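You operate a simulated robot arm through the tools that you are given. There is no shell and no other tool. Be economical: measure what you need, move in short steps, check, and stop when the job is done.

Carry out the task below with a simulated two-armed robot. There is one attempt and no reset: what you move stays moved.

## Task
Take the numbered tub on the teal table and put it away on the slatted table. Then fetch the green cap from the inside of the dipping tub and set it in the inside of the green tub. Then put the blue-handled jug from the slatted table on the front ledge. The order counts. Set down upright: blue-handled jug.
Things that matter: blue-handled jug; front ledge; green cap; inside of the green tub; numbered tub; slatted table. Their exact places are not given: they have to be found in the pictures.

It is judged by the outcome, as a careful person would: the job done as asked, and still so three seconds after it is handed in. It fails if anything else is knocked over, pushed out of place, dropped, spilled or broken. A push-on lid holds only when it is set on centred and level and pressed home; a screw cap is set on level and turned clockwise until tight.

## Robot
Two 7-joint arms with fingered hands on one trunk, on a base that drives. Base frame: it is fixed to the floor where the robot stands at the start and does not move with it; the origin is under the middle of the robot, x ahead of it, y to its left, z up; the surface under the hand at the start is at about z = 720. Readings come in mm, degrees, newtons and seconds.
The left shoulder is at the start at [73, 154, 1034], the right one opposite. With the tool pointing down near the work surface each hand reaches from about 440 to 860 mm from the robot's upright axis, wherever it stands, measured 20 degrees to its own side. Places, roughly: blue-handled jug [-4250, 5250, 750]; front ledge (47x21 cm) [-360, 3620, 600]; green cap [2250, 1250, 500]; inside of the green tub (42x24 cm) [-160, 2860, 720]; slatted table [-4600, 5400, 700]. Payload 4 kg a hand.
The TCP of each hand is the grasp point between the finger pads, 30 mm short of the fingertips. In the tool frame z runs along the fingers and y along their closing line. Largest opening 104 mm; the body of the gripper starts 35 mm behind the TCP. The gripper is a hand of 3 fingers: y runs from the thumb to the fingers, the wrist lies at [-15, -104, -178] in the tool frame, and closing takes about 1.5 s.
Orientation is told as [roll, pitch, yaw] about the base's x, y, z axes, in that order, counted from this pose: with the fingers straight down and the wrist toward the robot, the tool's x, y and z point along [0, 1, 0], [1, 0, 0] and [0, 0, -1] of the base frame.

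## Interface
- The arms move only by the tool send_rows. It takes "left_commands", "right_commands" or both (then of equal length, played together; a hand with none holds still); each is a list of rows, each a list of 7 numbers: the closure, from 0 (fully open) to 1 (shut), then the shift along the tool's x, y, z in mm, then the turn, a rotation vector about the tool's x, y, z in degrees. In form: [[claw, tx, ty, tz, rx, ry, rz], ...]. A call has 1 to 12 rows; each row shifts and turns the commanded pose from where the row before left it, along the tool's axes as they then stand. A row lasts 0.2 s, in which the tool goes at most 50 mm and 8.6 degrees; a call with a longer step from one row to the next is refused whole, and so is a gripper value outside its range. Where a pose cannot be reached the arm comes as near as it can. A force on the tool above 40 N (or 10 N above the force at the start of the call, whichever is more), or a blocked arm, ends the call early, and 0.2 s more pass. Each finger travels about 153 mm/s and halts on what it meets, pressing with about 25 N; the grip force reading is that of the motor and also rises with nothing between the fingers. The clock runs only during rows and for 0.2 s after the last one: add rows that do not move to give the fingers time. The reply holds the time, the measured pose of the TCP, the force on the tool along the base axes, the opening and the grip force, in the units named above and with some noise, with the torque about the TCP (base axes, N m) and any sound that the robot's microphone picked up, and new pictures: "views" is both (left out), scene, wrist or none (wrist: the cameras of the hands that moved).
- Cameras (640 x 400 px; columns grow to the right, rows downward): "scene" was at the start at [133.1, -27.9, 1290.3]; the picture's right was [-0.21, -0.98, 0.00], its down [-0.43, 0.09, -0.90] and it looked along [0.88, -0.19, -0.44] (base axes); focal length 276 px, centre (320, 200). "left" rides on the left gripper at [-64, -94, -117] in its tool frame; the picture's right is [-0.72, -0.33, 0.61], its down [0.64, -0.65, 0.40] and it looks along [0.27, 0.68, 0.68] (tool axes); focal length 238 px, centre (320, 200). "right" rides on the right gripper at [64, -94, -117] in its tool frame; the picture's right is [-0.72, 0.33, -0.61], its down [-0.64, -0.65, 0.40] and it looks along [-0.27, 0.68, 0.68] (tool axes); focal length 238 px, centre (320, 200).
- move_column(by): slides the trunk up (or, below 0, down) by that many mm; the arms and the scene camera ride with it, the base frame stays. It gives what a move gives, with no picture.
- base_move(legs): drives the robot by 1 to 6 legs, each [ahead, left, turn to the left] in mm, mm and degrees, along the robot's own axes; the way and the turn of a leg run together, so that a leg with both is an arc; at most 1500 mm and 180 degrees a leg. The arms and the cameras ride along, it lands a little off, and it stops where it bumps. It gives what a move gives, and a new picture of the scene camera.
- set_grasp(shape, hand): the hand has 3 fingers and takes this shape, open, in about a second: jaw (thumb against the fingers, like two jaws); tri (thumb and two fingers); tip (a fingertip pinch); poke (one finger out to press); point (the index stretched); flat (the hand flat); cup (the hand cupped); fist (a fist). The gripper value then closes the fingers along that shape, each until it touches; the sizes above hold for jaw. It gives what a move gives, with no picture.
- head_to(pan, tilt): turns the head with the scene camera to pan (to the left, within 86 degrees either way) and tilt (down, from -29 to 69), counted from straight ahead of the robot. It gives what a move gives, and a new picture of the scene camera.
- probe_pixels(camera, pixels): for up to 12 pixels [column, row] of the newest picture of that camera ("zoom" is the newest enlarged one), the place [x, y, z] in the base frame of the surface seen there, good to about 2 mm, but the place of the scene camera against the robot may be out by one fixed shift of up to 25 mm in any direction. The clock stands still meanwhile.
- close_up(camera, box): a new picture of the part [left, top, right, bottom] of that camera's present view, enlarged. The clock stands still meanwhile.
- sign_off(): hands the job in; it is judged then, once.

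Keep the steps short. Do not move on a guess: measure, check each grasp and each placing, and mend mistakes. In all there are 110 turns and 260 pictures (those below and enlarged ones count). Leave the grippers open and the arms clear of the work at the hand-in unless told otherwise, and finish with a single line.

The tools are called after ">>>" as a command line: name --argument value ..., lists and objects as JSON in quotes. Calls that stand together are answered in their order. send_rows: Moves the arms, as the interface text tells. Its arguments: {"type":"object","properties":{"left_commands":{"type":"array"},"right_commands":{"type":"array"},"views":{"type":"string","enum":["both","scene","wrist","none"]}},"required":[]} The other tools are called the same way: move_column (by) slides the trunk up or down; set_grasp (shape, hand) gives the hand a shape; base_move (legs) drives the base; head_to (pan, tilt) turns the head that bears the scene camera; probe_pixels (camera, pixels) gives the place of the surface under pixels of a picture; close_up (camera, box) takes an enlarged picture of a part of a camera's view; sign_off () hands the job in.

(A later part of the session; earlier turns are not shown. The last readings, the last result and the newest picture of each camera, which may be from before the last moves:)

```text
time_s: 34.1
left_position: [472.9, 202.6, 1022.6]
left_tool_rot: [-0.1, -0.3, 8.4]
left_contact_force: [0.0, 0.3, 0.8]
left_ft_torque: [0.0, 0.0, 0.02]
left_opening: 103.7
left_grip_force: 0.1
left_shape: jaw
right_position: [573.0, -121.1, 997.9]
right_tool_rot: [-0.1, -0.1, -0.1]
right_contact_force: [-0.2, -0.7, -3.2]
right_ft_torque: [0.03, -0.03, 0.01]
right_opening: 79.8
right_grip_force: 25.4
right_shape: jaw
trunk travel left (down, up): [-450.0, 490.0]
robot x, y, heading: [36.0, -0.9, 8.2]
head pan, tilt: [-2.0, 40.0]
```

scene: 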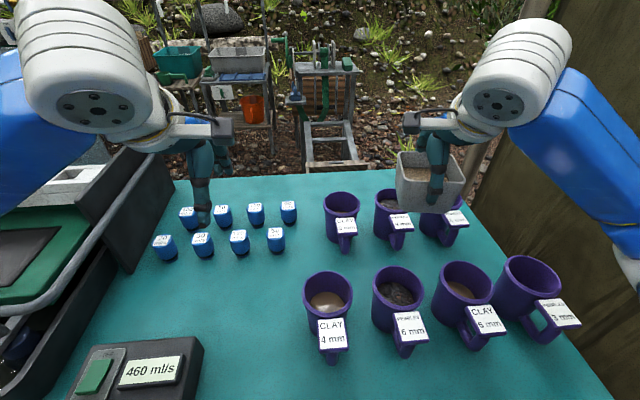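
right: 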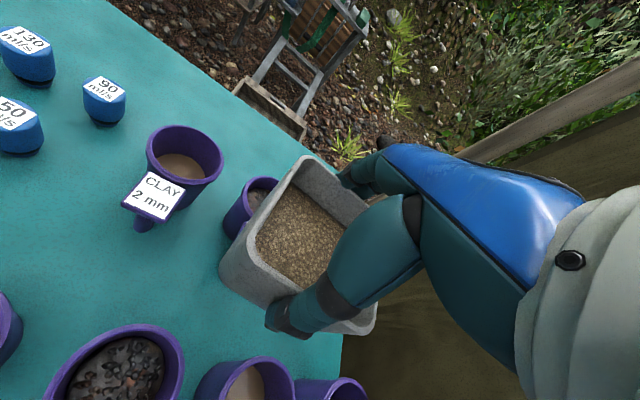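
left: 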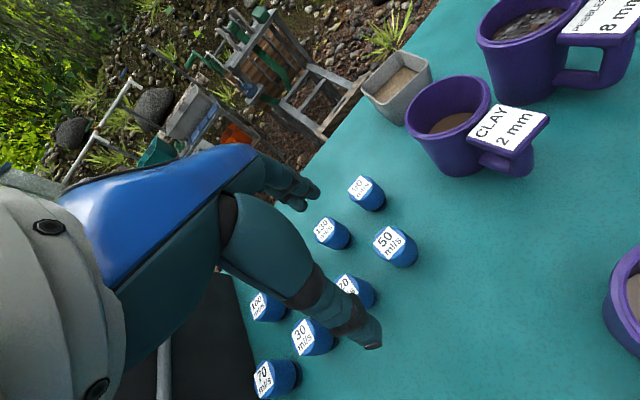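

Tub held. Back the robot away from the table 500 mm, then look left.

>>> base_move --legs '[[-450, 0, 0]]'

>>> head_to --pan 86 --tilt 20

```text
time_s: 36.9
left_position: [28.3, 137.0, 1021.0]
left_tool_rot: [-0.2, -0.2, 8.5]
left_contact_force: [-0.4, -0.2, -0.2]
left_ft_torque: [0.03, -0.01, -0.01]
left_opening: 103.8
left_grip_force: 0.0
left_shape: jaw
right_position: [129.9, -185.5, 997.5]
right_tool_rot: [-0.1, -0.2, -0.1]
right_contact_force: [0.0, 0.4, -4.3]
right_ft_torque: [-0.01, 0.02, -0.05]
right_opening: 79.6
right_grip_force: 24.6
right_shape: jaw
trunk travel left (down, up): [-450.0, 490.0]
robot x, y, heading: [-410.5, -66.0, 8.4]
head pan, tilt: [-2.0, 40.0]
```

scene: 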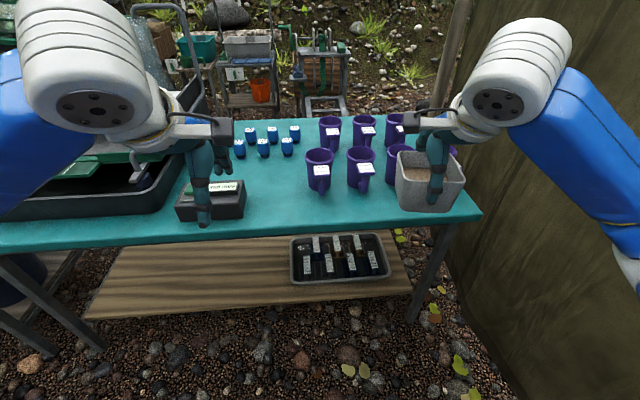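

```text
time_s: 38.5
left_position: [27.1, 137.8, 1022.3]
left_tool_rot: [-0.1, -0.3, 8.4]
left_contact_force: [-0.1, -0.4, 0.8]
left_ft_torque: [0.05, 0.02, 0.01]
left_opening: 103.7
left_grip_force: 0.0
left_shape: jaw
right_position: [127.1, -185.7, 999.1]
right_tool_rot: [-0.2, -0.4, 0.0]
right_contact_force: [-0.7, -0.2, -3.8]
right_ft_torque: [-0.02, -0.02, 0.01]
right_opening: 79.7
right_grip_force: 25.0
right_shape: jaw
trunk travel left (down, up): [-450.0, 490.0]
robot x, y, heading: [-408.8, -64.5, 8.4]
head pan, tilt: [85.9, 20.0]
```

scene: 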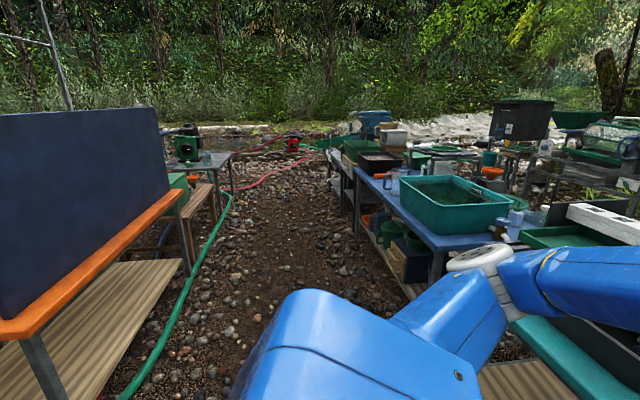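

Map the lane with probes: left tables, hose, blue table edge, far pump table.

>>> probe_pixels --camera "scene" --pixels '[[182, 192], [30, 330], [186, 270], [212, 238], [213, 158], [230, 155], [380, 195], [440, 250], [355, 230], [180, 340], [235, 190], [290, 230]]'

>>> close_up --camera "scene" --box '[150, 100, 470, 300]'

```text
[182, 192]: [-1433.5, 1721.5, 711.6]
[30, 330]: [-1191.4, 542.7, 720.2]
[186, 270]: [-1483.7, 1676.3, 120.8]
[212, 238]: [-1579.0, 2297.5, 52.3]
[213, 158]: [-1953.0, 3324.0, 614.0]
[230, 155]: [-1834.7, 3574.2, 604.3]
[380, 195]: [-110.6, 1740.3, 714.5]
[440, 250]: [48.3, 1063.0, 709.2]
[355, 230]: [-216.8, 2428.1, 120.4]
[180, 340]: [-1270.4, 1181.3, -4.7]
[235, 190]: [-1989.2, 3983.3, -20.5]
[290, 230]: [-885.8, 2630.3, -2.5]
```

```text
2.00 times, centred on (310, 200) of scene
```

zoom: 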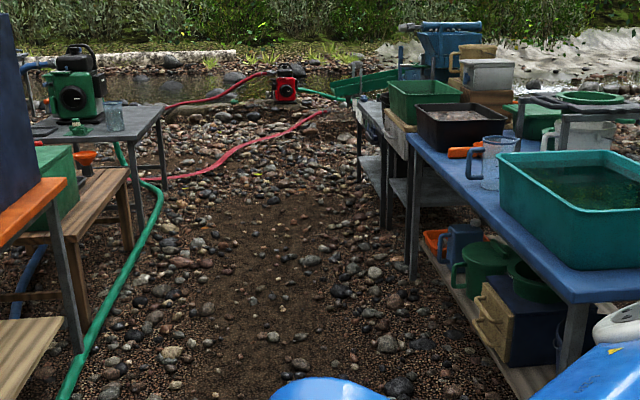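

The lane runs between x≈−1200…−1430 (left) and −110 (right). Turn to face along it, then drive up its middle.

>>> base_move --legs '[[0, 0, 81.6], [800, 320, 0]]'

>>> head_to --pan 35 --tilt 12

>>> head_to --pan 0 --tilt 20

```text
time_s: 46.5
left_position: [-852.3, 1195.8, 1022.8]
left_tool_rot: [-0.1, -0.2, 89.7]
left_contact_force: [1.0, 0.4, -0.5]
left_ft_torque: [0.02, 0.01, 0.0]
left_opening: 103.7
left_grip_force: 0.1
left_shape: jaw
right_position: [-516.6, 1246.9, 1000.6]
right_tool_rot: [-0.1, -0.3, 81.3]
right_contact_force: [-0.3, 0.9, -3.8]
right_ft_torque: [-0.03, 0.0, -0.01]
right_opening: 79.8
right_grip_force: 24.6
right_shape: jaw
trunk travel left (down, up): [-450.0, 490.0]
robot x, y, heading: [-720.3, 735.7, 89.6]
head pan, tilt: [85.9, 20.0]
```

scene: 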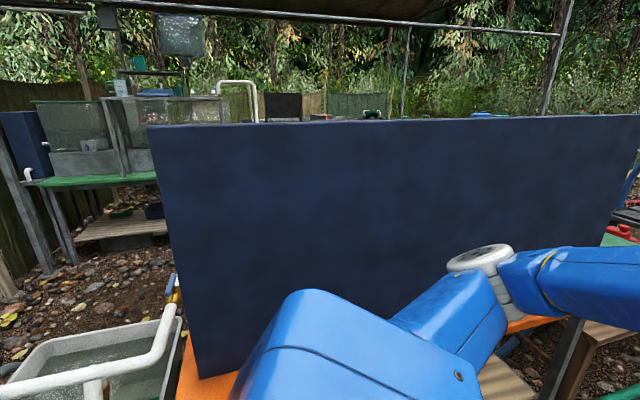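

```text
time_s: 47.7
left_position: [-852.5, 1193.8, 1022.6]
left_tool_rot: [0.0, -0.4, 89.7]
left_contact_force: [-0.2, 0.5, 0.3]
left_ft_torque: [-0.01, -0.05, 0.03]
left_opening: 103.9
left_grip_force: 0.1
left_shape: jaw
right_position: [-517.3, 1244.7, 998.7]
right_tool_rot: [-0.2, -0.4, 81.2]
right_contact_force: [-0.5, 0.1, -3.8]
right_ft_torque: [0.0, -0.02, -0.05]
right_opening: 79.9
right_grip_force: 25.0
right_shape: jaw
trunk travel left (down, up): [-450.0, 490.0]
robot x, y, heading: [-717.1, 739.6, 89.9]
head pan, tilt: [35.0, 12.0]
```

scene: 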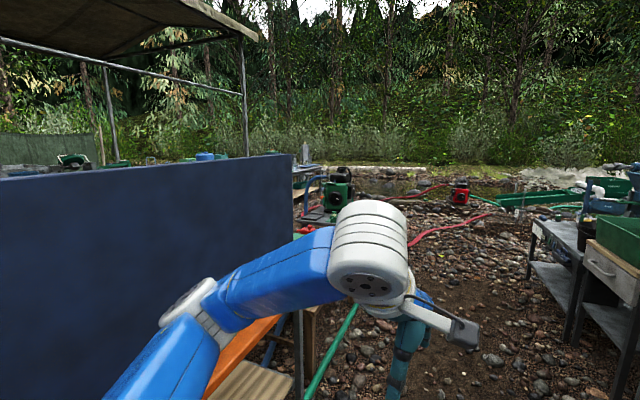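

```text
time_s: 48.7
left_position: [-852.9, 1194.4, 1023.6]
left_tool_rot: [-0.1, -0.4, 89.7]
left_contact_force: [0.0, -0.5, 0.6]
left_ft_torque: [-0.01, 0.01, 0.01]
left_opening: 103.7
left_grip_force: 0.1
left_shape: jaw
right_position: [-518.4, 1244.6, 999.9]
right_tool_rot: [-0.3, -0.4, 81.2]
right_contact_force: [-0.2, -0.2, -4.2]
right_ft_torque: [0.01, 0.01, -0.06]
right_opening: 79.5
right_grip_force: 24.7
right_shape: jaw
trunk travel left (down, up): [-450.0, 490.0]
robot x, y, heading: [-720.4, 736.4, 89.6]
head pan, tilt: [0.0, 20.0]
```

scene: 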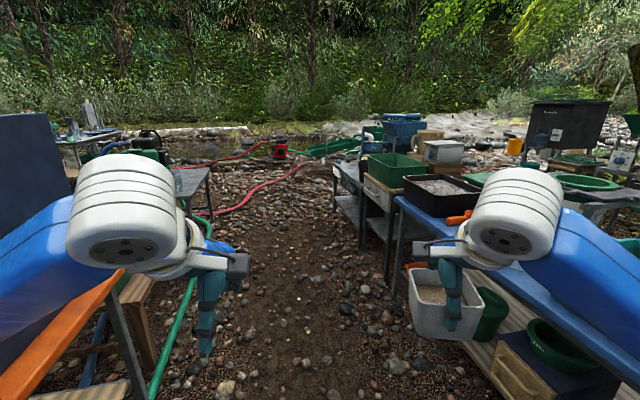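

Lane is open ahead. Drive 1500 mm further, drifting 150 left.

>>> base_move --legs '[[1400, 180, 0]]'

>>> head_to --pan 45 --tilt 15

>>> head_to --pan 75 --tilt 15

```text
time_s: 55.6
left_position: [-1010.3, 2579.5, 1023.0]
left_tool_rot: [-0.1, -0.3, 88.9]
left_contact_force: [-0.1, 0.4, 0.0]
left_ft_torque: [0.06, 0.0, 0.0]
left_opening: 103.9
left_grip_force: 0.1
left_shape: jaw
right_position: [-675.3, 2625.1, 998.8]
right_tool_rot: [-0.1, -0.4, 80.5]
right_contact_force: [0.2, -0.2, -4.4]
right_ft_torque: [-0.02, 0.0, -0.01]
right_opening: 79.8
right_grip_force: 25.0
right_shape: jaw
trunk travel left (down, up): [-450.0, 490.0]
robot x, y, heading: [-879.8, 2120.1, 88.7]
head pan, tilt: [0.0, 20.0]
```

scene: 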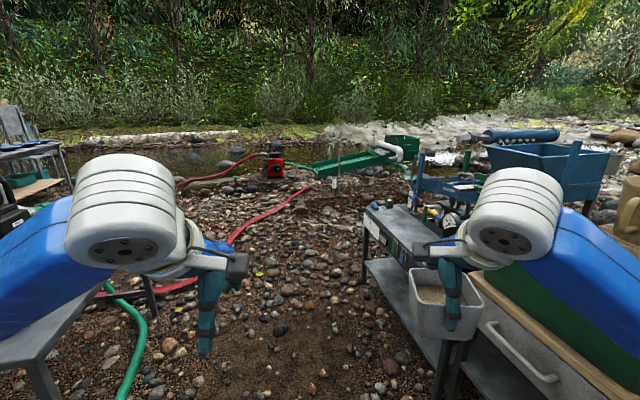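

```text
time_s: 56.8
left_position: [-1010.3, 2577.3, 1024.6]
left_tool_rot: [-0.1, -0.4, 88.9]
left_contact_force: [0.4, -0.4, 1.0]
left_ft_torque: [-0.01, -0.04, 0.04]
left_opening: 103.8
left_grip_force: 0.1
left_shape: jaw
right_position: [-675.4, 2623.7, 1000.2]
right_tool_rot: [-0.3, -0.5, 80.3]
right_contact_force: [-0.2, -0.1, -4.0]
right_ft_torque: [-0.01, 0.0, 0.03]
right_opening: 79.6
right_grip_force: 25.1
right_shape: jaw
trunk travel left (down, up): [-450.0, 490.0]
robot x, y, heading: [-878.4, 2116.7, 89.1]
head pan, tilt: [45.0, 15.0]
```

scene: 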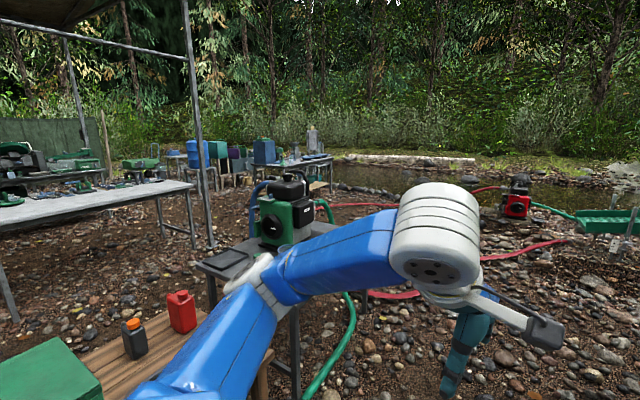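

```text
time_s: 57.7
left_position: [-1012.0, 2576.3, 1024.8]
left_tool_rot: [-0.1, -0.6, 88.9]
left_contact_force: [0.4, -0.1, 0.4]
left_ft_torque: [0.0, 0.0, 0.01]
left_opening: 103.7
left_grip_force: 0.1
left_shape: jaw
right_position: [-675.3, 2624.3, 999.7]
right_tool_rot: [-0.1, -0.5, 80.3]
right_contact_force: [-0.1, 0.9, -3.9]
right_ft_torque: [0.01, 0.01, 0.01]
right_opening: 79.6
right_grip_force: 24.7
right_shape: jaw
trunk travel left (down, up): [-450.0, 490.0]
robot x, y, heading: [-882.3, 2115.5, 88.7]
head pan, tilt: [75.0, 15.0]
```

scene: 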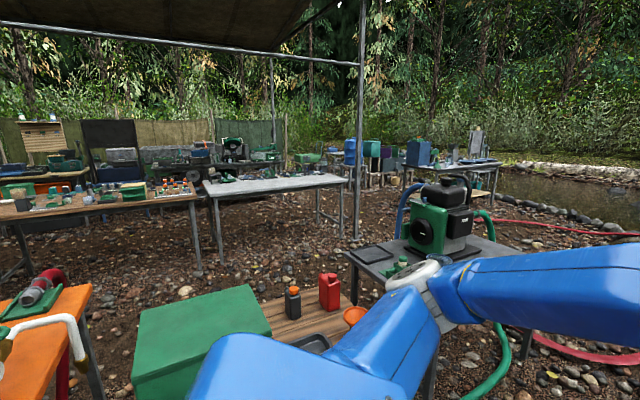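

The likely slatted table is at (455,165). Probe it and obstacles on the way.

>>> probe_pixels --camera "scene" --pixels '[[411, 165], [500, 163], [470, 168], [425, 155], [357, 230], [345, 255], [370, 160], [480, 215], [560, 225], [330, 185], [560, 345], [490, 240]]'

>>> close_up --camera "scene" --box '[330, 100, 640, 294]'

```text
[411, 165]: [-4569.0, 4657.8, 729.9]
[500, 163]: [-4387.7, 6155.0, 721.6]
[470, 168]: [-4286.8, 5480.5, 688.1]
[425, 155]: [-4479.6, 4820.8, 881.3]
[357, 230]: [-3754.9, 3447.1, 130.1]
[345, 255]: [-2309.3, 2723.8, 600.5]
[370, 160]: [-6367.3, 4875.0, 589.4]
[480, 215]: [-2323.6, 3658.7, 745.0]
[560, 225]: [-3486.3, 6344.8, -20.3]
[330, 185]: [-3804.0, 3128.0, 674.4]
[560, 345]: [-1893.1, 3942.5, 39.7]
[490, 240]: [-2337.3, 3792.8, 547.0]
```

```text
2.06 times, centred on (485, 197) of scene
```

zoom: 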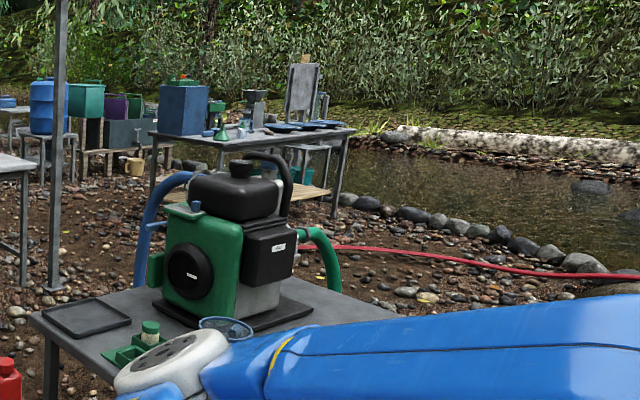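

Slatted table: front edge x≈−4300, y 4650–6150, top ≈ z 700. Hoses lie on the ground between. Drive up to y≈3100 and inspect them.

>>> base_move --legs '[[900, 250, 0]]'

>>> head_to --pan 35 --tilt 25

```text
time_s: 62.6
left_position: [-1233.9, 3486.8, 1025.0]
left_tool_rot: [-0.1, -0.5, 88.5]
left_contact_force: [-0.2, 0.3, -0.7]
left_ft_torque: [0.04, 0.02, 0.0]
left_opening: 103.7
left_grip_force: 0.1
left_shape: jaw
right_position: [-897.4, 3532.0, 1001.7]
right_tool_rot: [-0.1, -0.5, 80.1]
right_contact_force: [0.3, 0.2, -3.7]
right_ft_torque: [-0.01, 0.03, 0.02]
right_opening: 79.7
right_grip_force: 25.6
right_shape: jaw
trunk travel left (down, up): [-450.0, 490.0]
robot x, y, heading: [-1112.0, 3028.6, 88.5]
head pan, tilt: [75.0, 15.0]
```

scene: 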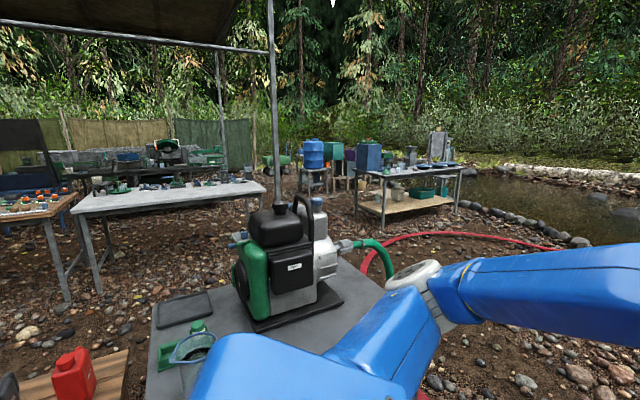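

```text
time_s: 63.7
left_position: [-1234.9, 3484.5, 1023.8]
left_tool_rot: [-0.1, -0.6, 88.5]
left_contact_force: [-0.6, -0.3, 0.0]
left_ft_torque: [-0.01, -0.01, 0.0]
left_opening: 103.6
left_grip_force: 0.2
left_shape: jaw
right_position: [-898.6, 3529.6, 1001.3]
right_tool_rot: [-0.1, -0.6, 80.1]
right_contact_force: [-0.6, -0.2, -4.3]
right_ft_torque: [-0.01, -0.05, 0.0]
right_opening: 79.5
right_grip_force: 25.2
right_shape: jaw
trunk travel left (down, up): [-450.0, 490.0]
robot x, y, heading: [-1107.0, 3027.8, 88.7]
head pan, tilt: [35.0, 25.0]
```

scene: 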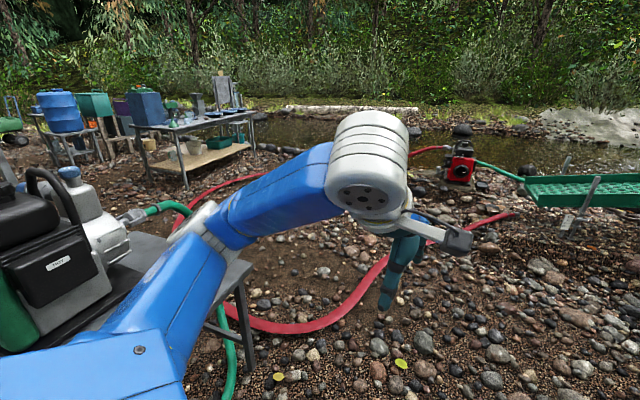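

Probe the hoses' height and positions.

>>> probe_pixels --camera "scene" --pixels '[[300, 327], [300, 333], [355, 297], [440, 240], [505, 215], [210, 192], [255, 177], [430, 150], [185, 208], [228, 360], [240, 180], [225, 310]]'

```text
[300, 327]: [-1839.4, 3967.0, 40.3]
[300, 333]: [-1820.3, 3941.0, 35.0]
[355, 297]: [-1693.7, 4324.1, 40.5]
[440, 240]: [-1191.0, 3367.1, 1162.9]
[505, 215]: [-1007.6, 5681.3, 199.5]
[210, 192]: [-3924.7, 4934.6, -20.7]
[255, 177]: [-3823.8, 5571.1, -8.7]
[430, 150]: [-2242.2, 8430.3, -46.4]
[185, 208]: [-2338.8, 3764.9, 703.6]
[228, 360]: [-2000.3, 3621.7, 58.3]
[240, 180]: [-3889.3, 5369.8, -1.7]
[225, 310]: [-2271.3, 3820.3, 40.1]
```

Hoses are ~45 mm thick on the ground. Drive on to (−1200, 4300), then turn to heading 180.

>>> base_move --legs '[[1250, 50, 0], [0, 0, 91]]'

>>> head_to --pan 0 --tilt 30

```text
time_s: 73.9
left_position: [-1593.8, 4130.8, 1025.3]
left_tool_rot: [-0.1, -0.6, -178.5]
left_contact_force: [0.7, -0.6, 0.1]
left_ft_torque: [-0.01, -0.02, -0.03]
left_opening: 104.0
left_grip_force: 0.1
left_shape: jaw
right_position: [-1655.1, 4464.8, 1001.6]
right_tool_rot: [-0.1, -0.5, 173.0]
right_contact_force: [-1.1, -0.3, -5.2]
right_ft_torque: [0.02, 0.0, 0.01]
right_opening: 79.2
right_grip_force: 25.4
right_shape: jaw
trunk travel left (down, up): [-450.0, 490.0]
robot x, y, heading: [-1144.4, 4280.4, -178.6]
head pan, tilt: [35.0, 25.0]
```

scene: 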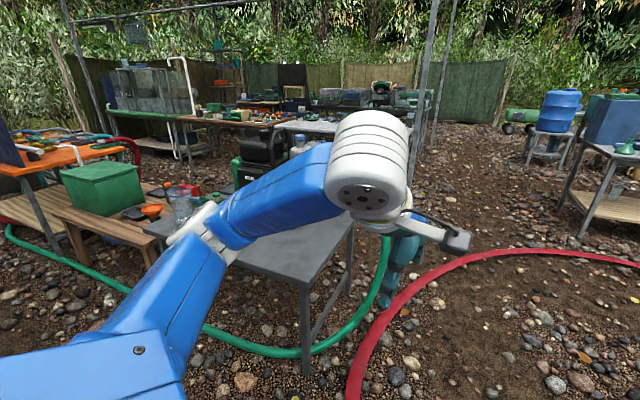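

```text
time_s: 74.9
left_position: [-1590.6, 4129.9, 1025.5]
left_tool_rot: [-0.1, -0.7, -178.5]
left_contact_force: [1.2, 0.2, -0.5]
left_ft_torque: [0.0, 0.0, -0.01]
left_opening: 103.9
left_grip_force: 0.0
left_shape: jaw
right_position: [-1653.4, 4462.7, 1002.3]
right_tool_rot: [-0.1, -0.6, 172.9]
right_contact_force: [-0.3, -0.1, -4.0]
right_ft_torque: [-0.03, -0.03, 0.04]
right_opening: 79.4
right_grip_force: 25.6
right_shape: jaw
trunk travel left (down, up): [-450.0, 490.0]
robot x, y, heading: [-1142.9, 4279.4, -178.4]
head pan, tilt: [0.0, 30.0]
```

scene: 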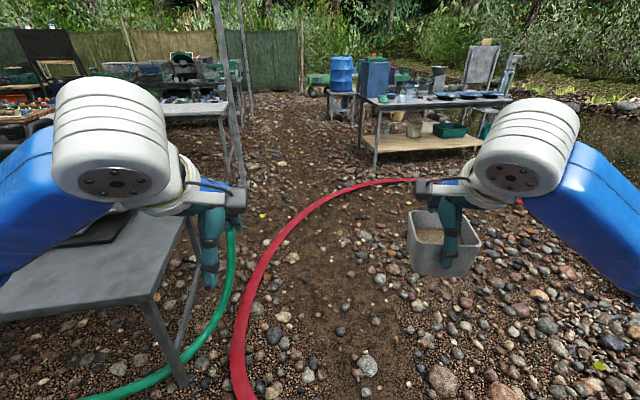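

Drive ahead across toward the slatted table, in shorter legs: 1000 ahead, 500 to the right.

>>> base_move --legs '[[1000, -600, 0]]'

```text
time_s: 80.9
left_position: [-2617.3, 4688.4, 1025.9]
left_tool_rot: [-0.2, -0.7, -177.8]
left_contact_force: [0.1, 0.2, -0.3]
left_ft_torque: [0.0, 0.02, 0.0]
left_opening: 103.7
left_grip_force: 0.0
left_shape: jaw
right_position: [-2682.9, 5022.2, 1002.7]
right_tool_rot: [-0.2, -0.7, 173.8]
right_contact_force: [-0.6, 0.2, -4.0]
right_ft_torque: [-0.02, 0.02, 0.03]
right_opening: 79.2
right_grip_force: 25.5
right_shape: jaw
trunk travel left (down, up): [-450.0, 490.0]
robot x, y, heading: [-2170.7, 4849.6, -177.9]
head pan, tilt: [0.0, 30.0]
```

scene: 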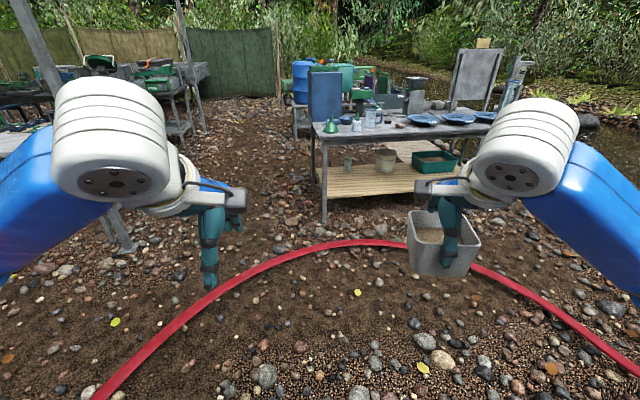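

The table is ahead. Drive 800 ahead over the hose, a bit right.

>>> base_move --legs '[[850, -250, -2]]'

>>> close_up --camera "scene" --box '[160, 20, 560, 270]'

```text
time_s: 85.5
left_position: [-3481.3, 4929.6, 1026.4]
left_tool_rot: [-0.3, -0.9, -179.4]
left_contact_force: [-0.3, 0.0, 0.2]
left_ft_torque: [-0.02, -0.03, -0.02]
left_opening: 104.2
left_grip_force: 0.1
left_shape: jaw
right_position: [-3536.0, 5264.4, 1002.8]
right_tool_rot: [-0.2, -0.7, 172.1]
right_contact_force: [-0.4, -0.3, -4.3]
right_ft_torque: [-0.02, 0.0, 0.01]
right_opening: 79.1
right_grip_force: 24.9
right_shape: jaw
trunk travel left (down, up): [-450.0, 490.0]
robot x, y, heading: [-3029.9, 5070.2, -179.5]
head pan, tilt: [0.0, 30.0]
```

scene: 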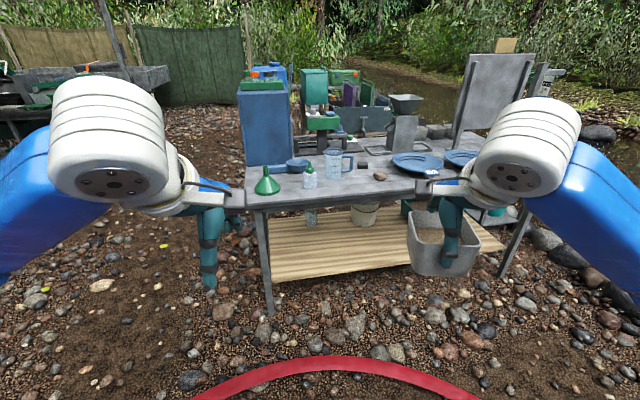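

```text
1.60 times, centred on (360, 145) of scene
```

zoom: 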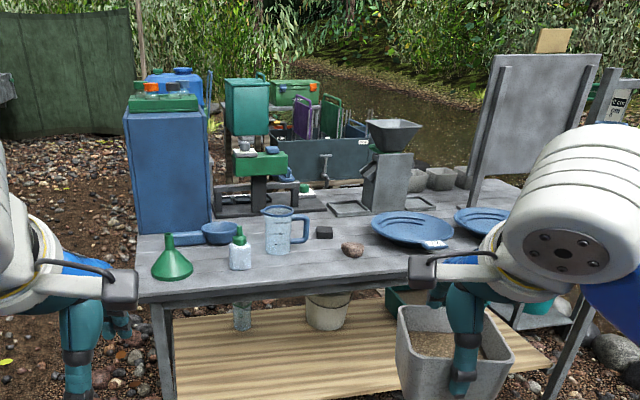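

I see the slatted grey-plank table and a clear jug with blue handle at zoom (280,228). Drive 600 closer and look down at the free spots.

>>> base_move --legs '[[580, -100, 0]]'

>>> head_to --pan -10 --tilt 38

```text
time_s: 88.9
left_position: [-4056.9, 5020.4, 1027.9]
left_tool_rot: [-0.1, -1.0, -179.2]
left_contact_force: [-0.1, -0.7, -0.1]
left_ft_torque: [-0.02, 0.02, -0.03]
left_opening: 103.7
left_grip_force: 0.2
left_shape: jaw
right_position: [-4114.3, 5354.1, 1004.5]
right_tool_rot: [-0.2, -0.9, 172.4]
right_contact_force: [0.0, 0.1, -3.0]
right_ft_torque: [-0.01, -0.04, 0.01]
right_opening: 79.4
right_grip_force: 24.7
right_shape: jaw
trunk travel left (down, up): [-450.0, 490.0]
robot x, y, heading: [-3609.9, 5167.9, -179.3]
head pan, tilt: [0.0, 30.0]
```

scene: 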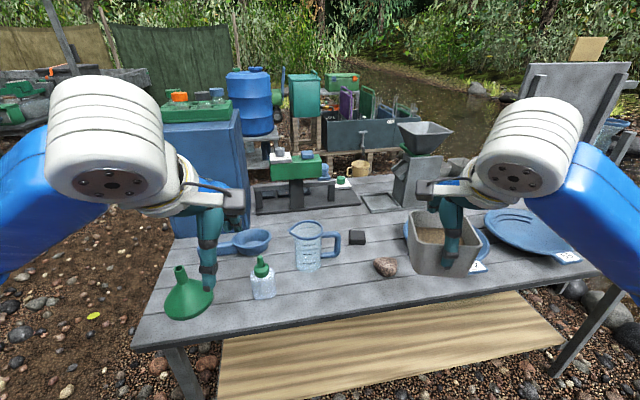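

```text
time_s: 89.6
left_position: [-4055.4, 5020.1, 1026.4]
left_tool_rot: [-0.1, -1.0, -179.2]
left_contact_force: [-0.1, 0.1, 0.4]
left_ft_torque: [0.02, 0.02, -0.03]
left_opening: 103.8
left_grip_force: 0.0
left_shape: jaw
right_position: [-4112.9, 5355.6, 1004.0]
right_tool_rot: [-0.1, -0.9, 172.3]
right_contact_force: [0.0, 0.1, -4.3]
right_ft_torque: [-0.02, -0.01, 0.0]
right_opening: 79.2
right_grip_force: 25.2
right_shape: jaw
trunk travel left (down, up): [-450.0, 490.0]
robot x, y, heading: [-3608.2, 5166.5, -179.1]
head pan, tilt: [-10.0, 38.0]
```

scene: 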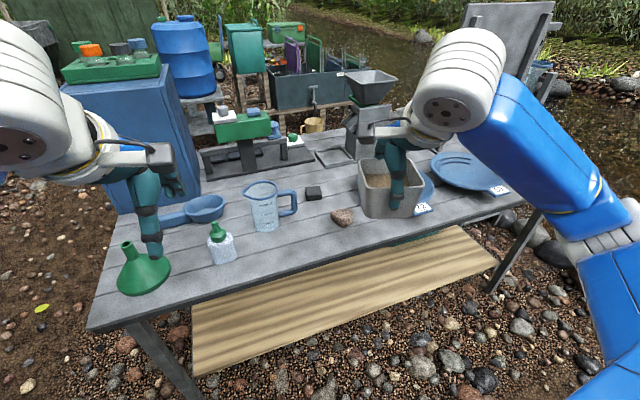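

Probe tabletop points for a free spot: around (290,245), jug, rock, pan, front edge.

>>> probe_pixels --camera "scene" --pixels '[[290, 250], [265, 222], [343, 216], [222, 258], [300, 257], [330, 250], [360, 240], [400, 230], [313, 194], [340, 190], [405, 215], [285, 205]]'

>>> send_rows --right_commands '[[1, 0, 0, 0, 0, 0, 0]]' --views "wrist"

>>> close_up --camera "scene" --box '[180, 150, 420, 300]'

```text
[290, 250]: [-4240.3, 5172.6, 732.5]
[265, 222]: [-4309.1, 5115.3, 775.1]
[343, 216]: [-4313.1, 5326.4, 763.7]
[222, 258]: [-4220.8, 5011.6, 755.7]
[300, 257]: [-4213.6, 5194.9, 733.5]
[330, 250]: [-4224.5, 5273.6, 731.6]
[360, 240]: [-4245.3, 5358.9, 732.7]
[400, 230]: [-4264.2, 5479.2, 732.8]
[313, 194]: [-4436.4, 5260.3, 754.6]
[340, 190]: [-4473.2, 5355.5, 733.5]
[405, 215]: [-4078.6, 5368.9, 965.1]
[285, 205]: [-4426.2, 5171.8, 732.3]
```

```text
time_s: 90.0
left_position: [-4055.2, 5020.1, 1027.1]
left_tool_rot: [-0.1, -1.0, -179.3]
left_contact_force: [0.2, 0.9, 0.6]
left_ft_torque: [0.0, 0.0, -0.01]
left_opening: 103.7
left_grip_force: 0.1
left_shape: jaw
right_position: [-4113.2, 5356.7, 1004.8]
right_tool_rot: [0.0, -0.9, 172.4]
right_contact_force: [-0.3, -0.6, -4.5]
right_ft_torque: [0.03, -0.01, 0.0]
right_opening: 79.2
right_grip_force: 25.5
right_shape: jaw
trunk travel left (down, up): [-450.0, 490.0]
robot x, y, heading: [-3610.4, 5167.2, -179.3]
head pan, tilt: [-10.0, 38.0]
```

right: 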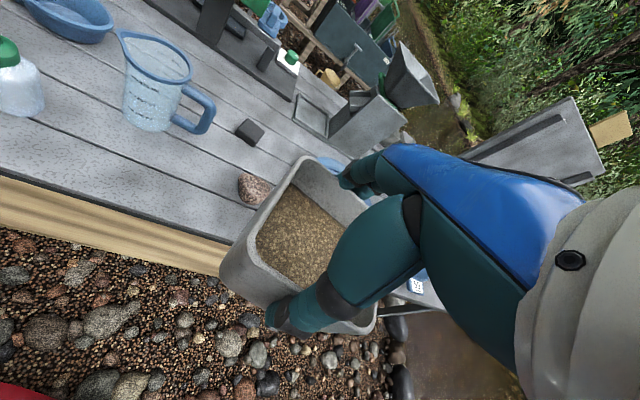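

```text
2.67 times, centred on (300, 225) of scene
```

zoom: 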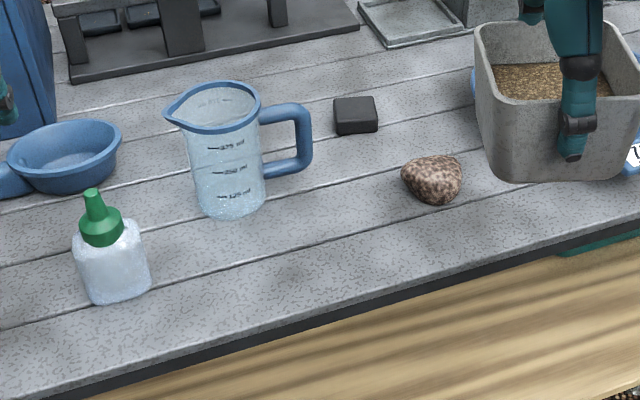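

Candidate spot in front between jug handle and rock. Measure precisely with the right wrist camera.

>>> probe_pixels --camera "right" --pixels '[[210, 110], [196, 128], [140, 122], [185, 75], [118, 33], [248, 188], [242, 198], [262, 132], [240, 138], [205, 200], [215, 238], [280, 130]]'

>>> close_up --camera "right" --box '[60, 0, 380, 260]'

```text
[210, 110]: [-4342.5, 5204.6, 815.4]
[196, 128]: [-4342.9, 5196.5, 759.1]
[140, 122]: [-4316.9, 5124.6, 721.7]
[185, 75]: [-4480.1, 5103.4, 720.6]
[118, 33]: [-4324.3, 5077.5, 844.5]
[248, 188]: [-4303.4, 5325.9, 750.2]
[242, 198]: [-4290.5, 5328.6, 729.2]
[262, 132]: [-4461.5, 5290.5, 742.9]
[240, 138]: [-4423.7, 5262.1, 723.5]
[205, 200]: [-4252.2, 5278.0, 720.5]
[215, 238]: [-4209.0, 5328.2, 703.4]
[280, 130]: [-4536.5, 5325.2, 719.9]
```

```text
1.54 times, centred on (220, 130) of right
```

zoom: 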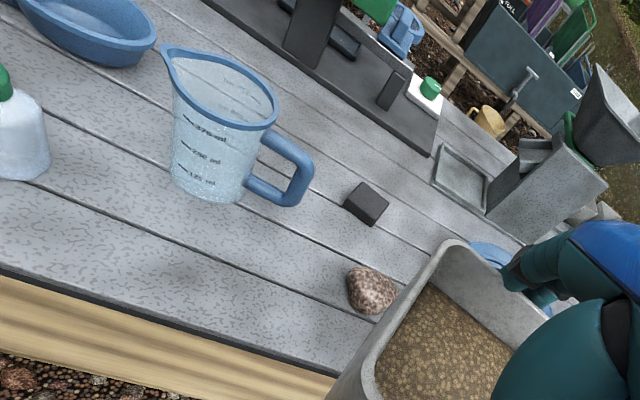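

Probe the front edge line precisely in the scene view.

>>> close_up --camera "scene" --box '[220, 180, 420, 305]'

>>> probe_pixels --camera "scene" --pixels '[[280, 270], [280, 266], [280, 262], [340, 253], [340, 250], [340, 247], [390, 238], [390, 234], [150, 306], [150, 302]]'

```text
3.20 times, centred on (320, 242) of scene
```

zoom: 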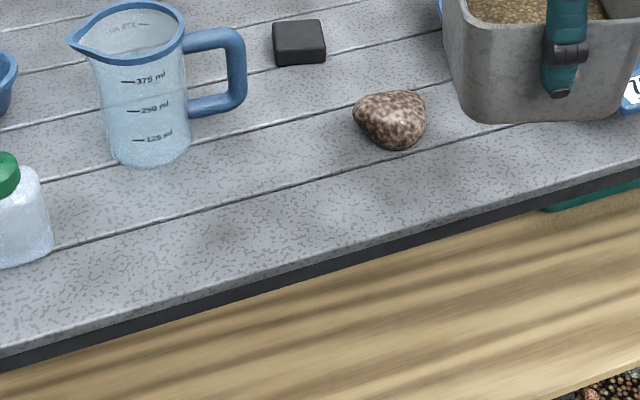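

```text
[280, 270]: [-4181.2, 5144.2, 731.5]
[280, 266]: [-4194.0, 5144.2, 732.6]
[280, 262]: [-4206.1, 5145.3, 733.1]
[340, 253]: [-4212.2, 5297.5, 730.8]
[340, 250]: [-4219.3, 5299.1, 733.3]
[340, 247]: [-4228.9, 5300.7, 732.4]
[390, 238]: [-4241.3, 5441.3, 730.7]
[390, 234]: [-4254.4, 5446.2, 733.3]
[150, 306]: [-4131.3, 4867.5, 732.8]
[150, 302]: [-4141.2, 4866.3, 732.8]
```

Edge is skewed 11.6°. Target tub centre (−4265, 5243), yaw 191.6. Rotate, shift at height, then lower to ~850.

>>> send_rows --right_commands '[[1, 0, 0, 0, 0, 0, -6.4], [1, 0, 0, 0, 0, 0, -6.4], [1, 0, 0, 0, 0, 0, -6.4], [1, 20, 43, 0, 0, 0, 0], [1, 20, 43, 0, 0, 0, 0], [1, 20, 43, 0, 0, 0, 0], [1, 21, 43, 0, 0, 0, 0], [1, 0, 0, 40, 0, 0, 0], [1, 0, 0, 40, 0, 0, 0], [1, 0, 0, 40, 0, 0, 0], [1, 0, 0, 30, 0, 0, 0], [1, 0, 0, 0, 0, 0, 0]]' --views "both"

```text
time_s: 92.6
left_position: [-4054.9, 5020.7, 1027.9]
left_tool_rot: [-0.2, -1.1, -179.2]
left_contact_force: [0.2, -0.6, -0.5]
left_ft_torque: [-0.03, 0.0, -0.03]
left_opening: 103.8
left_grip_force: 0.0
left_shape: jaw
right_position: [-4267.7, 5242.4, 856.7]
right_tool_rot: [-0.4, -0.9, -168.5]
right_contact_force: [0.5, -0.1, -3.6]
right_ft_torque: [0.02, -0.01, 0.0]
right_opening: 79.3
right_grip_force: 24.9
right_shape: jaw
trunk travel left (down, up): [-450.0, 490.0]
robot x, y, heading: [-3609.5, 5168.3, -179.2]
head pan, tilt: [-10.0, 38.0]
```

scene: 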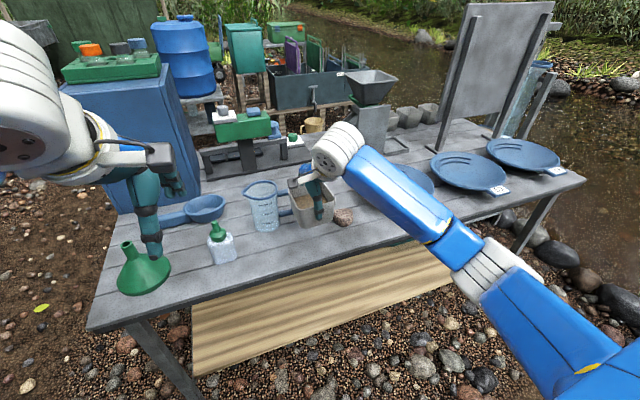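
right: 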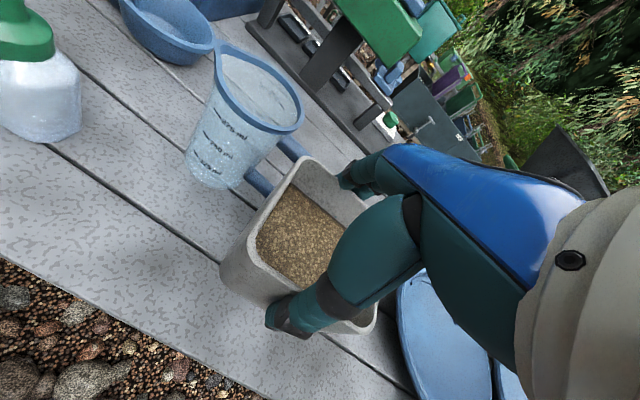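

Close up to see the gap to rock and handle before lowering.

>>> close_up --camera "scene" --box '[220, 150, 380, 250]'

>>> close_up --camera "right" --box '[180, 100, 400, 340]'

```text
4.00 times, centred on (300, 200) of scene
```

zoom: 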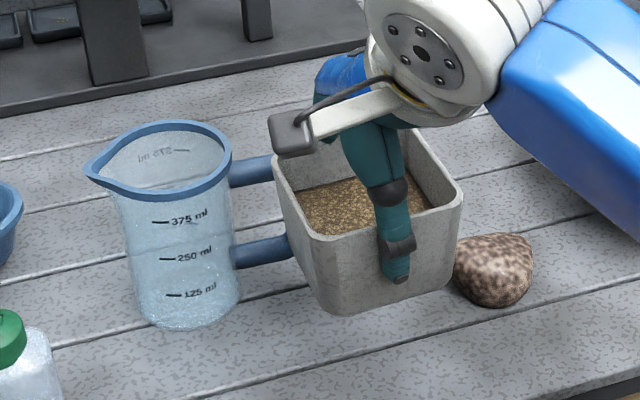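

```text
1.67 times, centred on (290, 220) of right
```

zoom: 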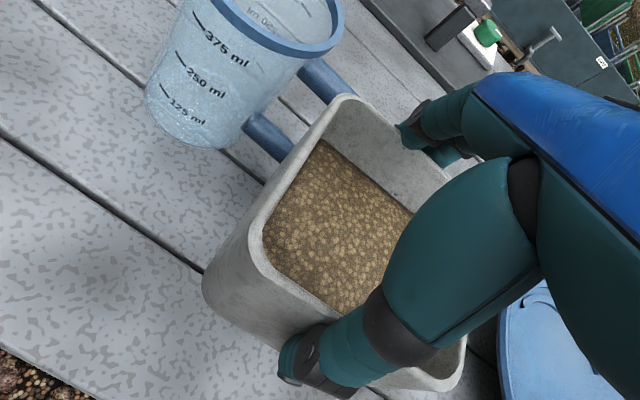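

Handle is behind the tub's far-left corner; clearance exists. Shift 8 mm toward the front edge and lower to 5 mm above the top.

>>> send_rows --right_commands '[[1, -3, -8, 0, 0, 0, 0], [1, 0, 0, 20, 0, 0, 0], [1, 0, 0, 20, 0, 0, 0], [1, 0, 0, 15, 0, 0, 0], [1, 0, 0, 12, 0, 0, 0], [1, 0, 0, 0, 0, 0, 0]]' --views "both"

>>> close_up --camera "scene" --box '[220, 150, 380, 250]'

```text
time_s: 94.0
left_position: [-4054.7, 5021.0, 1028.3]
left_tool_rot: [-0.2, -1.1, -179.2]
left_contact_force: [0.2, -0.3, -0.6]
left_ft_torque: [0.01, -0.02, -0.03]
left_opening: 104.0
left_grip_force: 0.1
left_shape: jaw
right_position: [-4260.5, 5246.8, 788.7]
right_tool_rot: [-0.4, -0.8, -168.4]
right_contact_force: [0.2, 0.2, -5.1]
right_ft_torque: [0.0, -0.03, 0.04]
right_opening: 79.1
right_grip_force: 24.8
right_shape: jaw
trunk travel left (down, up): [-450.0, 490.0]
robot x, y, heading: [-3607.9, 5162.6, -179.3]
head pan, tilt: [-10.0, 38.0]
```

scene: 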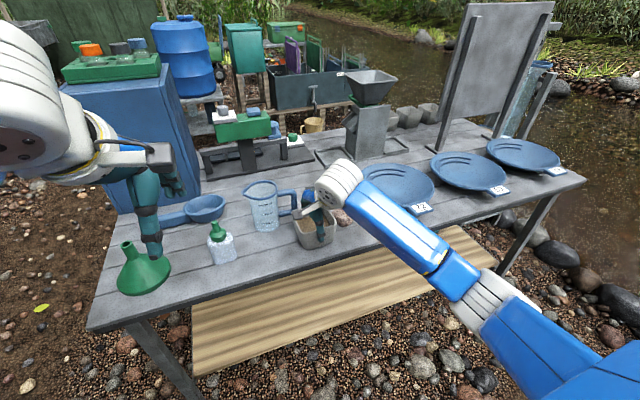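
right: 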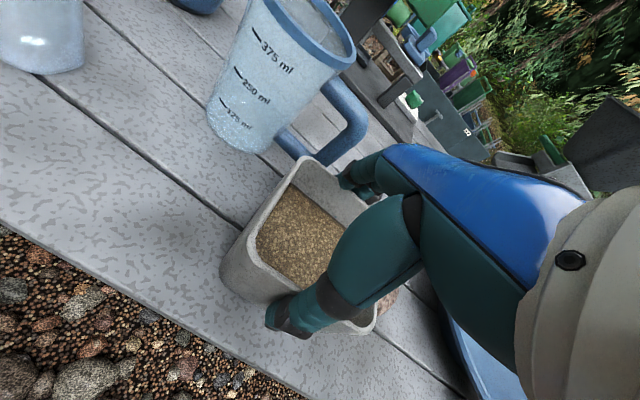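

```text
4.00 times, centred on (300, 200) of scene
```

zoom: 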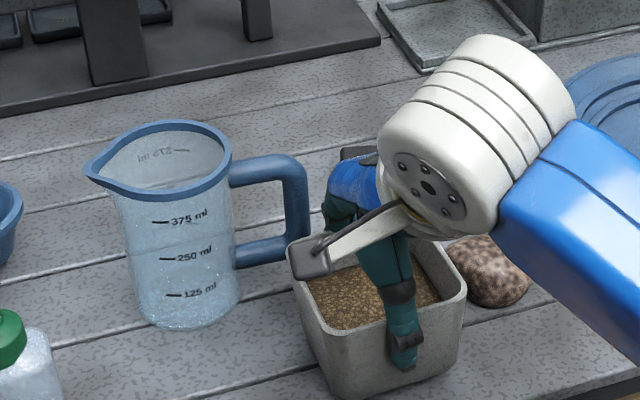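

Clear on both sides. Lower until contact.

>>> send_rows --right_commands '[[1, 0, 0, 4, 0, 0, 0], [1, 0, 0, 3, 0, 0, 0], [1, 0, 0, 1, 0, 0, 0], [1, 0, 0, 0, 0, 0, 0]]' --views "none"

```text
time_s: 95.0
left_position: [-4055.5, 5020.6, 1028.2]
left_tool_rot: [0.0, -1.1, -179.1]
left_contact_force: [0.5, -0.4, -0.2]
left_ft_torque: [-0.03, -0.02, -0.01]
left_opening: 103.5
left_grip_force: 0.1
left_shape: jaw
right_position: [-4260.4, 5246.8, 782.1]
right_tool_rot: [-0.4, -0.9, -168.5]
right_contact_force: [-0.4, 1.2, 1.1]
right_ft_torque: [-0.14, 0.15, -0.07]
right_opening: 79.4
right_grip_force: 25.6
right_shape: jaw
trunk travel left (down, up): [-450.0, 490.0]
robot x, y, heading: [-3604.3, 5166.4, -179.1]
head pan, tilt: [-10.0, 38.0]
```

Contact (force went from −4 to +1 N). Open gradually and rise.

>>> send_rows --right_commands '[[1, 0, 0, 1, 0, 0, 0], [0.5, 0, 0, 0, 0, 0, 0], [0, 0, 0, 0, 0, 0, 0], [0, 0, 0, 0, 0, 0, 0], [0, 0, 0, 0, 0, 0, 0], [0, 0, 0, -6, 0, 0, 0], [0, 0, 0, -10, 0, 0, 0], [0, 0, 0, -15, 0, 0, 0], [0, 0, 0, -30, 0, 0, 0], [0, 0, 0, -40, 0, 0, 0], [0, 0, 0, -40, 0, 0, 0], [0, 0, 0, 0, 0, 0, 0]]' --views "both"

```text
time_s: 97.6
left_position: [-4054.9, 5020.4, 1027.3]
left_tool_rot: [-0.2, -1.1, -179.2]
left_contact_force: [-0.5, -0.2, -0.6]
left_ft_torque: [0.02, 0.01, -0.03]
left_opening: 103.6
left_grip_force: 0.1
left_shape: jaw
right_position: [-4258.4, 5247.3, 920.4]
right_tool_rot: [-0.4, -0.9, -168.4]
right_contact_force: [0.0, 0.0, 0.7]
right_ft_torque: [-0.03, -0.01, -0.03]
right_opening: 103.8
right_grip_force: 0.0
right_shape: jaw
trunk travel left (down, up): [-450.0, 490.0]
robot x, y, heading: [-3608.7, 5162.2, -178.8]
head pan, tilt: [-10.0, 38.0]
```

scene: 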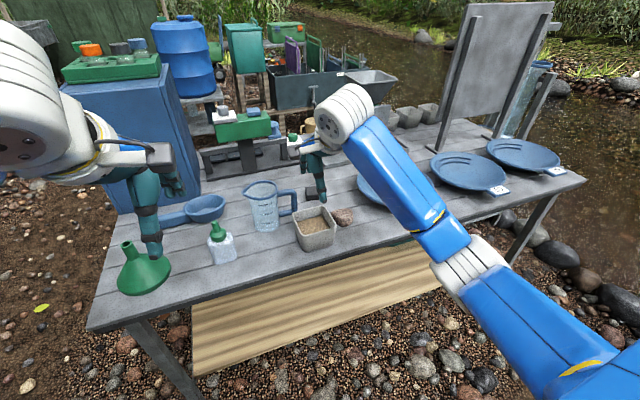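
right: 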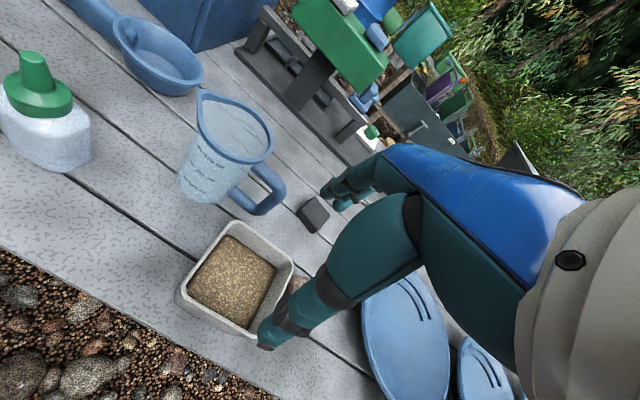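

The tub stands upright on the slatted table. Retract the right arm and then drive back toward the lane to look for access to the dipping tub.

>>> send_rows --right_commands '[[0, -20, -30, -20, 0, 0, 0], [0, -20, -30, -20, 0, 0, 0], [0, -25, -30, -20, 0, 0, 0], [0, -25, -30, -20, 0, 0, 6], [0, -10, -30, 0, 0, 0, 6], [0, 0, -20, 0, 0, 0, 0]]' --views "none"

>>> base_move --legs '[[-1230, 330, 0], [-1230, 330, 0]]'

>>> base_move --legs '[[0, 0, 135]]'

```text
time_s: 99.0
left_position: [-4054.9, 5022.4, 1027.5]
left_tool_rot: [-0.1, -1.1, -179.2]
left_contact_force: [0.3, -0.1, -0.4]
left_ft_torque: [0.0, -0.02, -0.01]
left_opening: 104.0
left_grip_force: 0.0
left_shape: jaw
right_position: [-4109.8, 5370.1, 999.2]
right_tool_rot: [-0.3, -0.9, 179.5]
right_contact_force: [0.6, 0.6, 0.2]
right_ft_torque: [-0.01, 0.01, 0.02]
right_opening: 103.9
right_grip_force: 0.0
right_shape: jaw
trunk travel left (down, up): [-450.0, 490.0]
robot x, y, heading: [-3611.8, 5168.3, -179.1]
head pan, tilt: [-10.0, 38.0]
```

```text
time_s: 111.5
left_position: [-1553.9, 4416.1, 1027.3]
left_tool_rot: [-0.1, -1.1, -177.3]
left_contact_force: [-0.3, 0.0, -0.3]
left_ft_torque: [0.0, -0.01, 0.04]
left_opening: 103.8
left_grip_force: 0.2
left_shape: jaw
right_position: [-1618.6, 4762.2, 999.8]
right_tool_rot: [-0.2, -1.1, -178.7]
right_contact_force: [-0.1, 1.4, 0.0]
right_ft_torque: [0.0, 0.0, 0.05]
right_opening: 104.0
right_grip_force: 0.0
right_shape: jaw
trunk travel left (down, up): [-450.0, 490.0]
robot x, y, heading: [-1111.2, 4575.4, -177.5]
head pan, tilt: [-10.0, 38.0]
```

scene: 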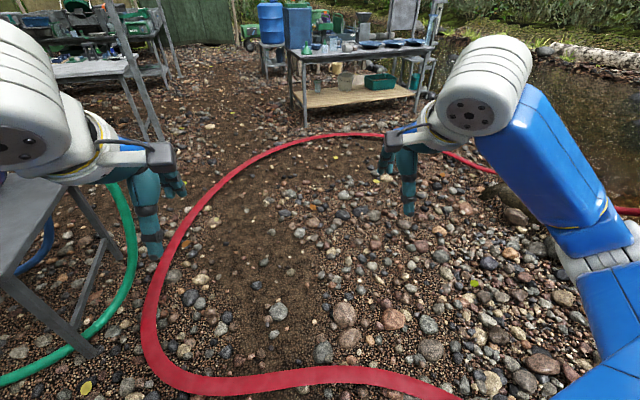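

```text
time_s: 117.6
left_position: [-677.7, 4400.8, 1029.5]
left_tool_rot: [-0.1, -1.0, -38.9]
left_contact_force: [0.2, -0.6, 0.0]
left_ft_torque: [0.0, 0.0, -0.02]
left_opening: 103.8
left_grip_force: 0.0
left_shape: jaw
right_position: [-857.6, 4098.5, 999.6]
right_tool_rot: [-0.2, -0.9, -40.1]
right_contact_force: [-0.4, 0.4, -0.7]
right_ft_torque: [0.01, 0.01, -0.01]
right_opening: 104.0
right_grip_force: 0.1
right_shape: jaw
trunk travel left (down, up): [-450.0, 490.0]
robot x, y, heading: [-1114.4, 4570.9, -38.9]
head pan, tilt: [-10.0, 38.0]
```

scene: 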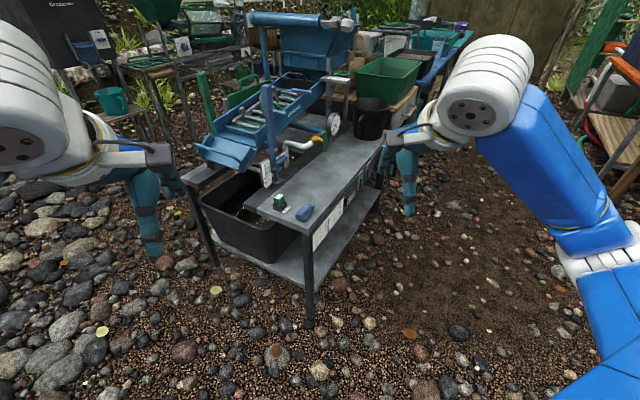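

I see the green tub at (385,80) and the blue machine on a grey bench. Look left (east) for a way to the dipping tub.

>>> head_to --pan 30 --tilt 15

>>> probe_pixels --camera "scene" --pixels '[[100, 250], [200, 200], [300, 190], [400, 200], [350, 150], [250, 150], [500, 200], [150, 150]]'

```text
time_s: 118.7
left_position: [-678.4, 4402.3, 1028.5]
left_tool_rot: [-0.1, -1.2, -38.9]
left_contact_force: [-0.3, 0.6, 0.0]
left_ft_torque: [0.0, -0.01, -0.01]
left_opening: 103.9
left_grip_force: 0.1
left_shape: jaw
right_position: [-858.7, 4097.8, 1000.6]
right_tool_rot: [-0.2, -1.0, -40.1]
right_contact_force: [-0.4, 0.0, 0.4]
right_ft_torque: [0.03, 0.01, -0.01]
right_opening: 103.7
right_grip_force: 0.0
right_shape: jaw
trunk travel left (down, up): [-450.0, 490.0]
robot x, y, heading: [-1112.3, 4573.8, -38.9]
head pan, tilt: [30.0, 15.0]
```

scene: 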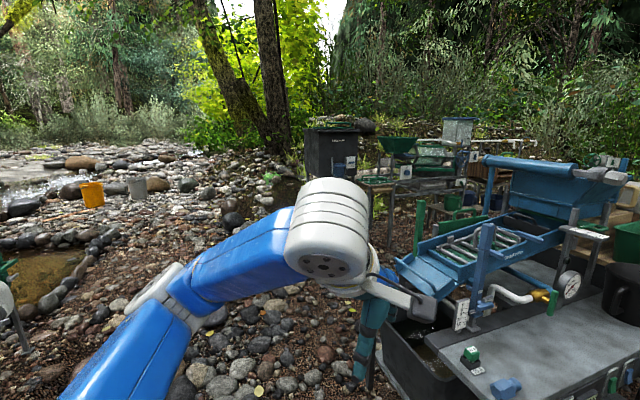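

```text
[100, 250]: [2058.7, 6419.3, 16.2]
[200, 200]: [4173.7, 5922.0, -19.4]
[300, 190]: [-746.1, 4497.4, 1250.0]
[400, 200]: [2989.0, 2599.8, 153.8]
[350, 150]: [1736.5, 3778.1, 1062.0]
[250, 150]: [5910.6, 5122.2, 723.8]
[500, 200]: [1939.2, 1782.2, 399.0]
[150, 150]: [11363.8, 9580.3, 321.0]
```

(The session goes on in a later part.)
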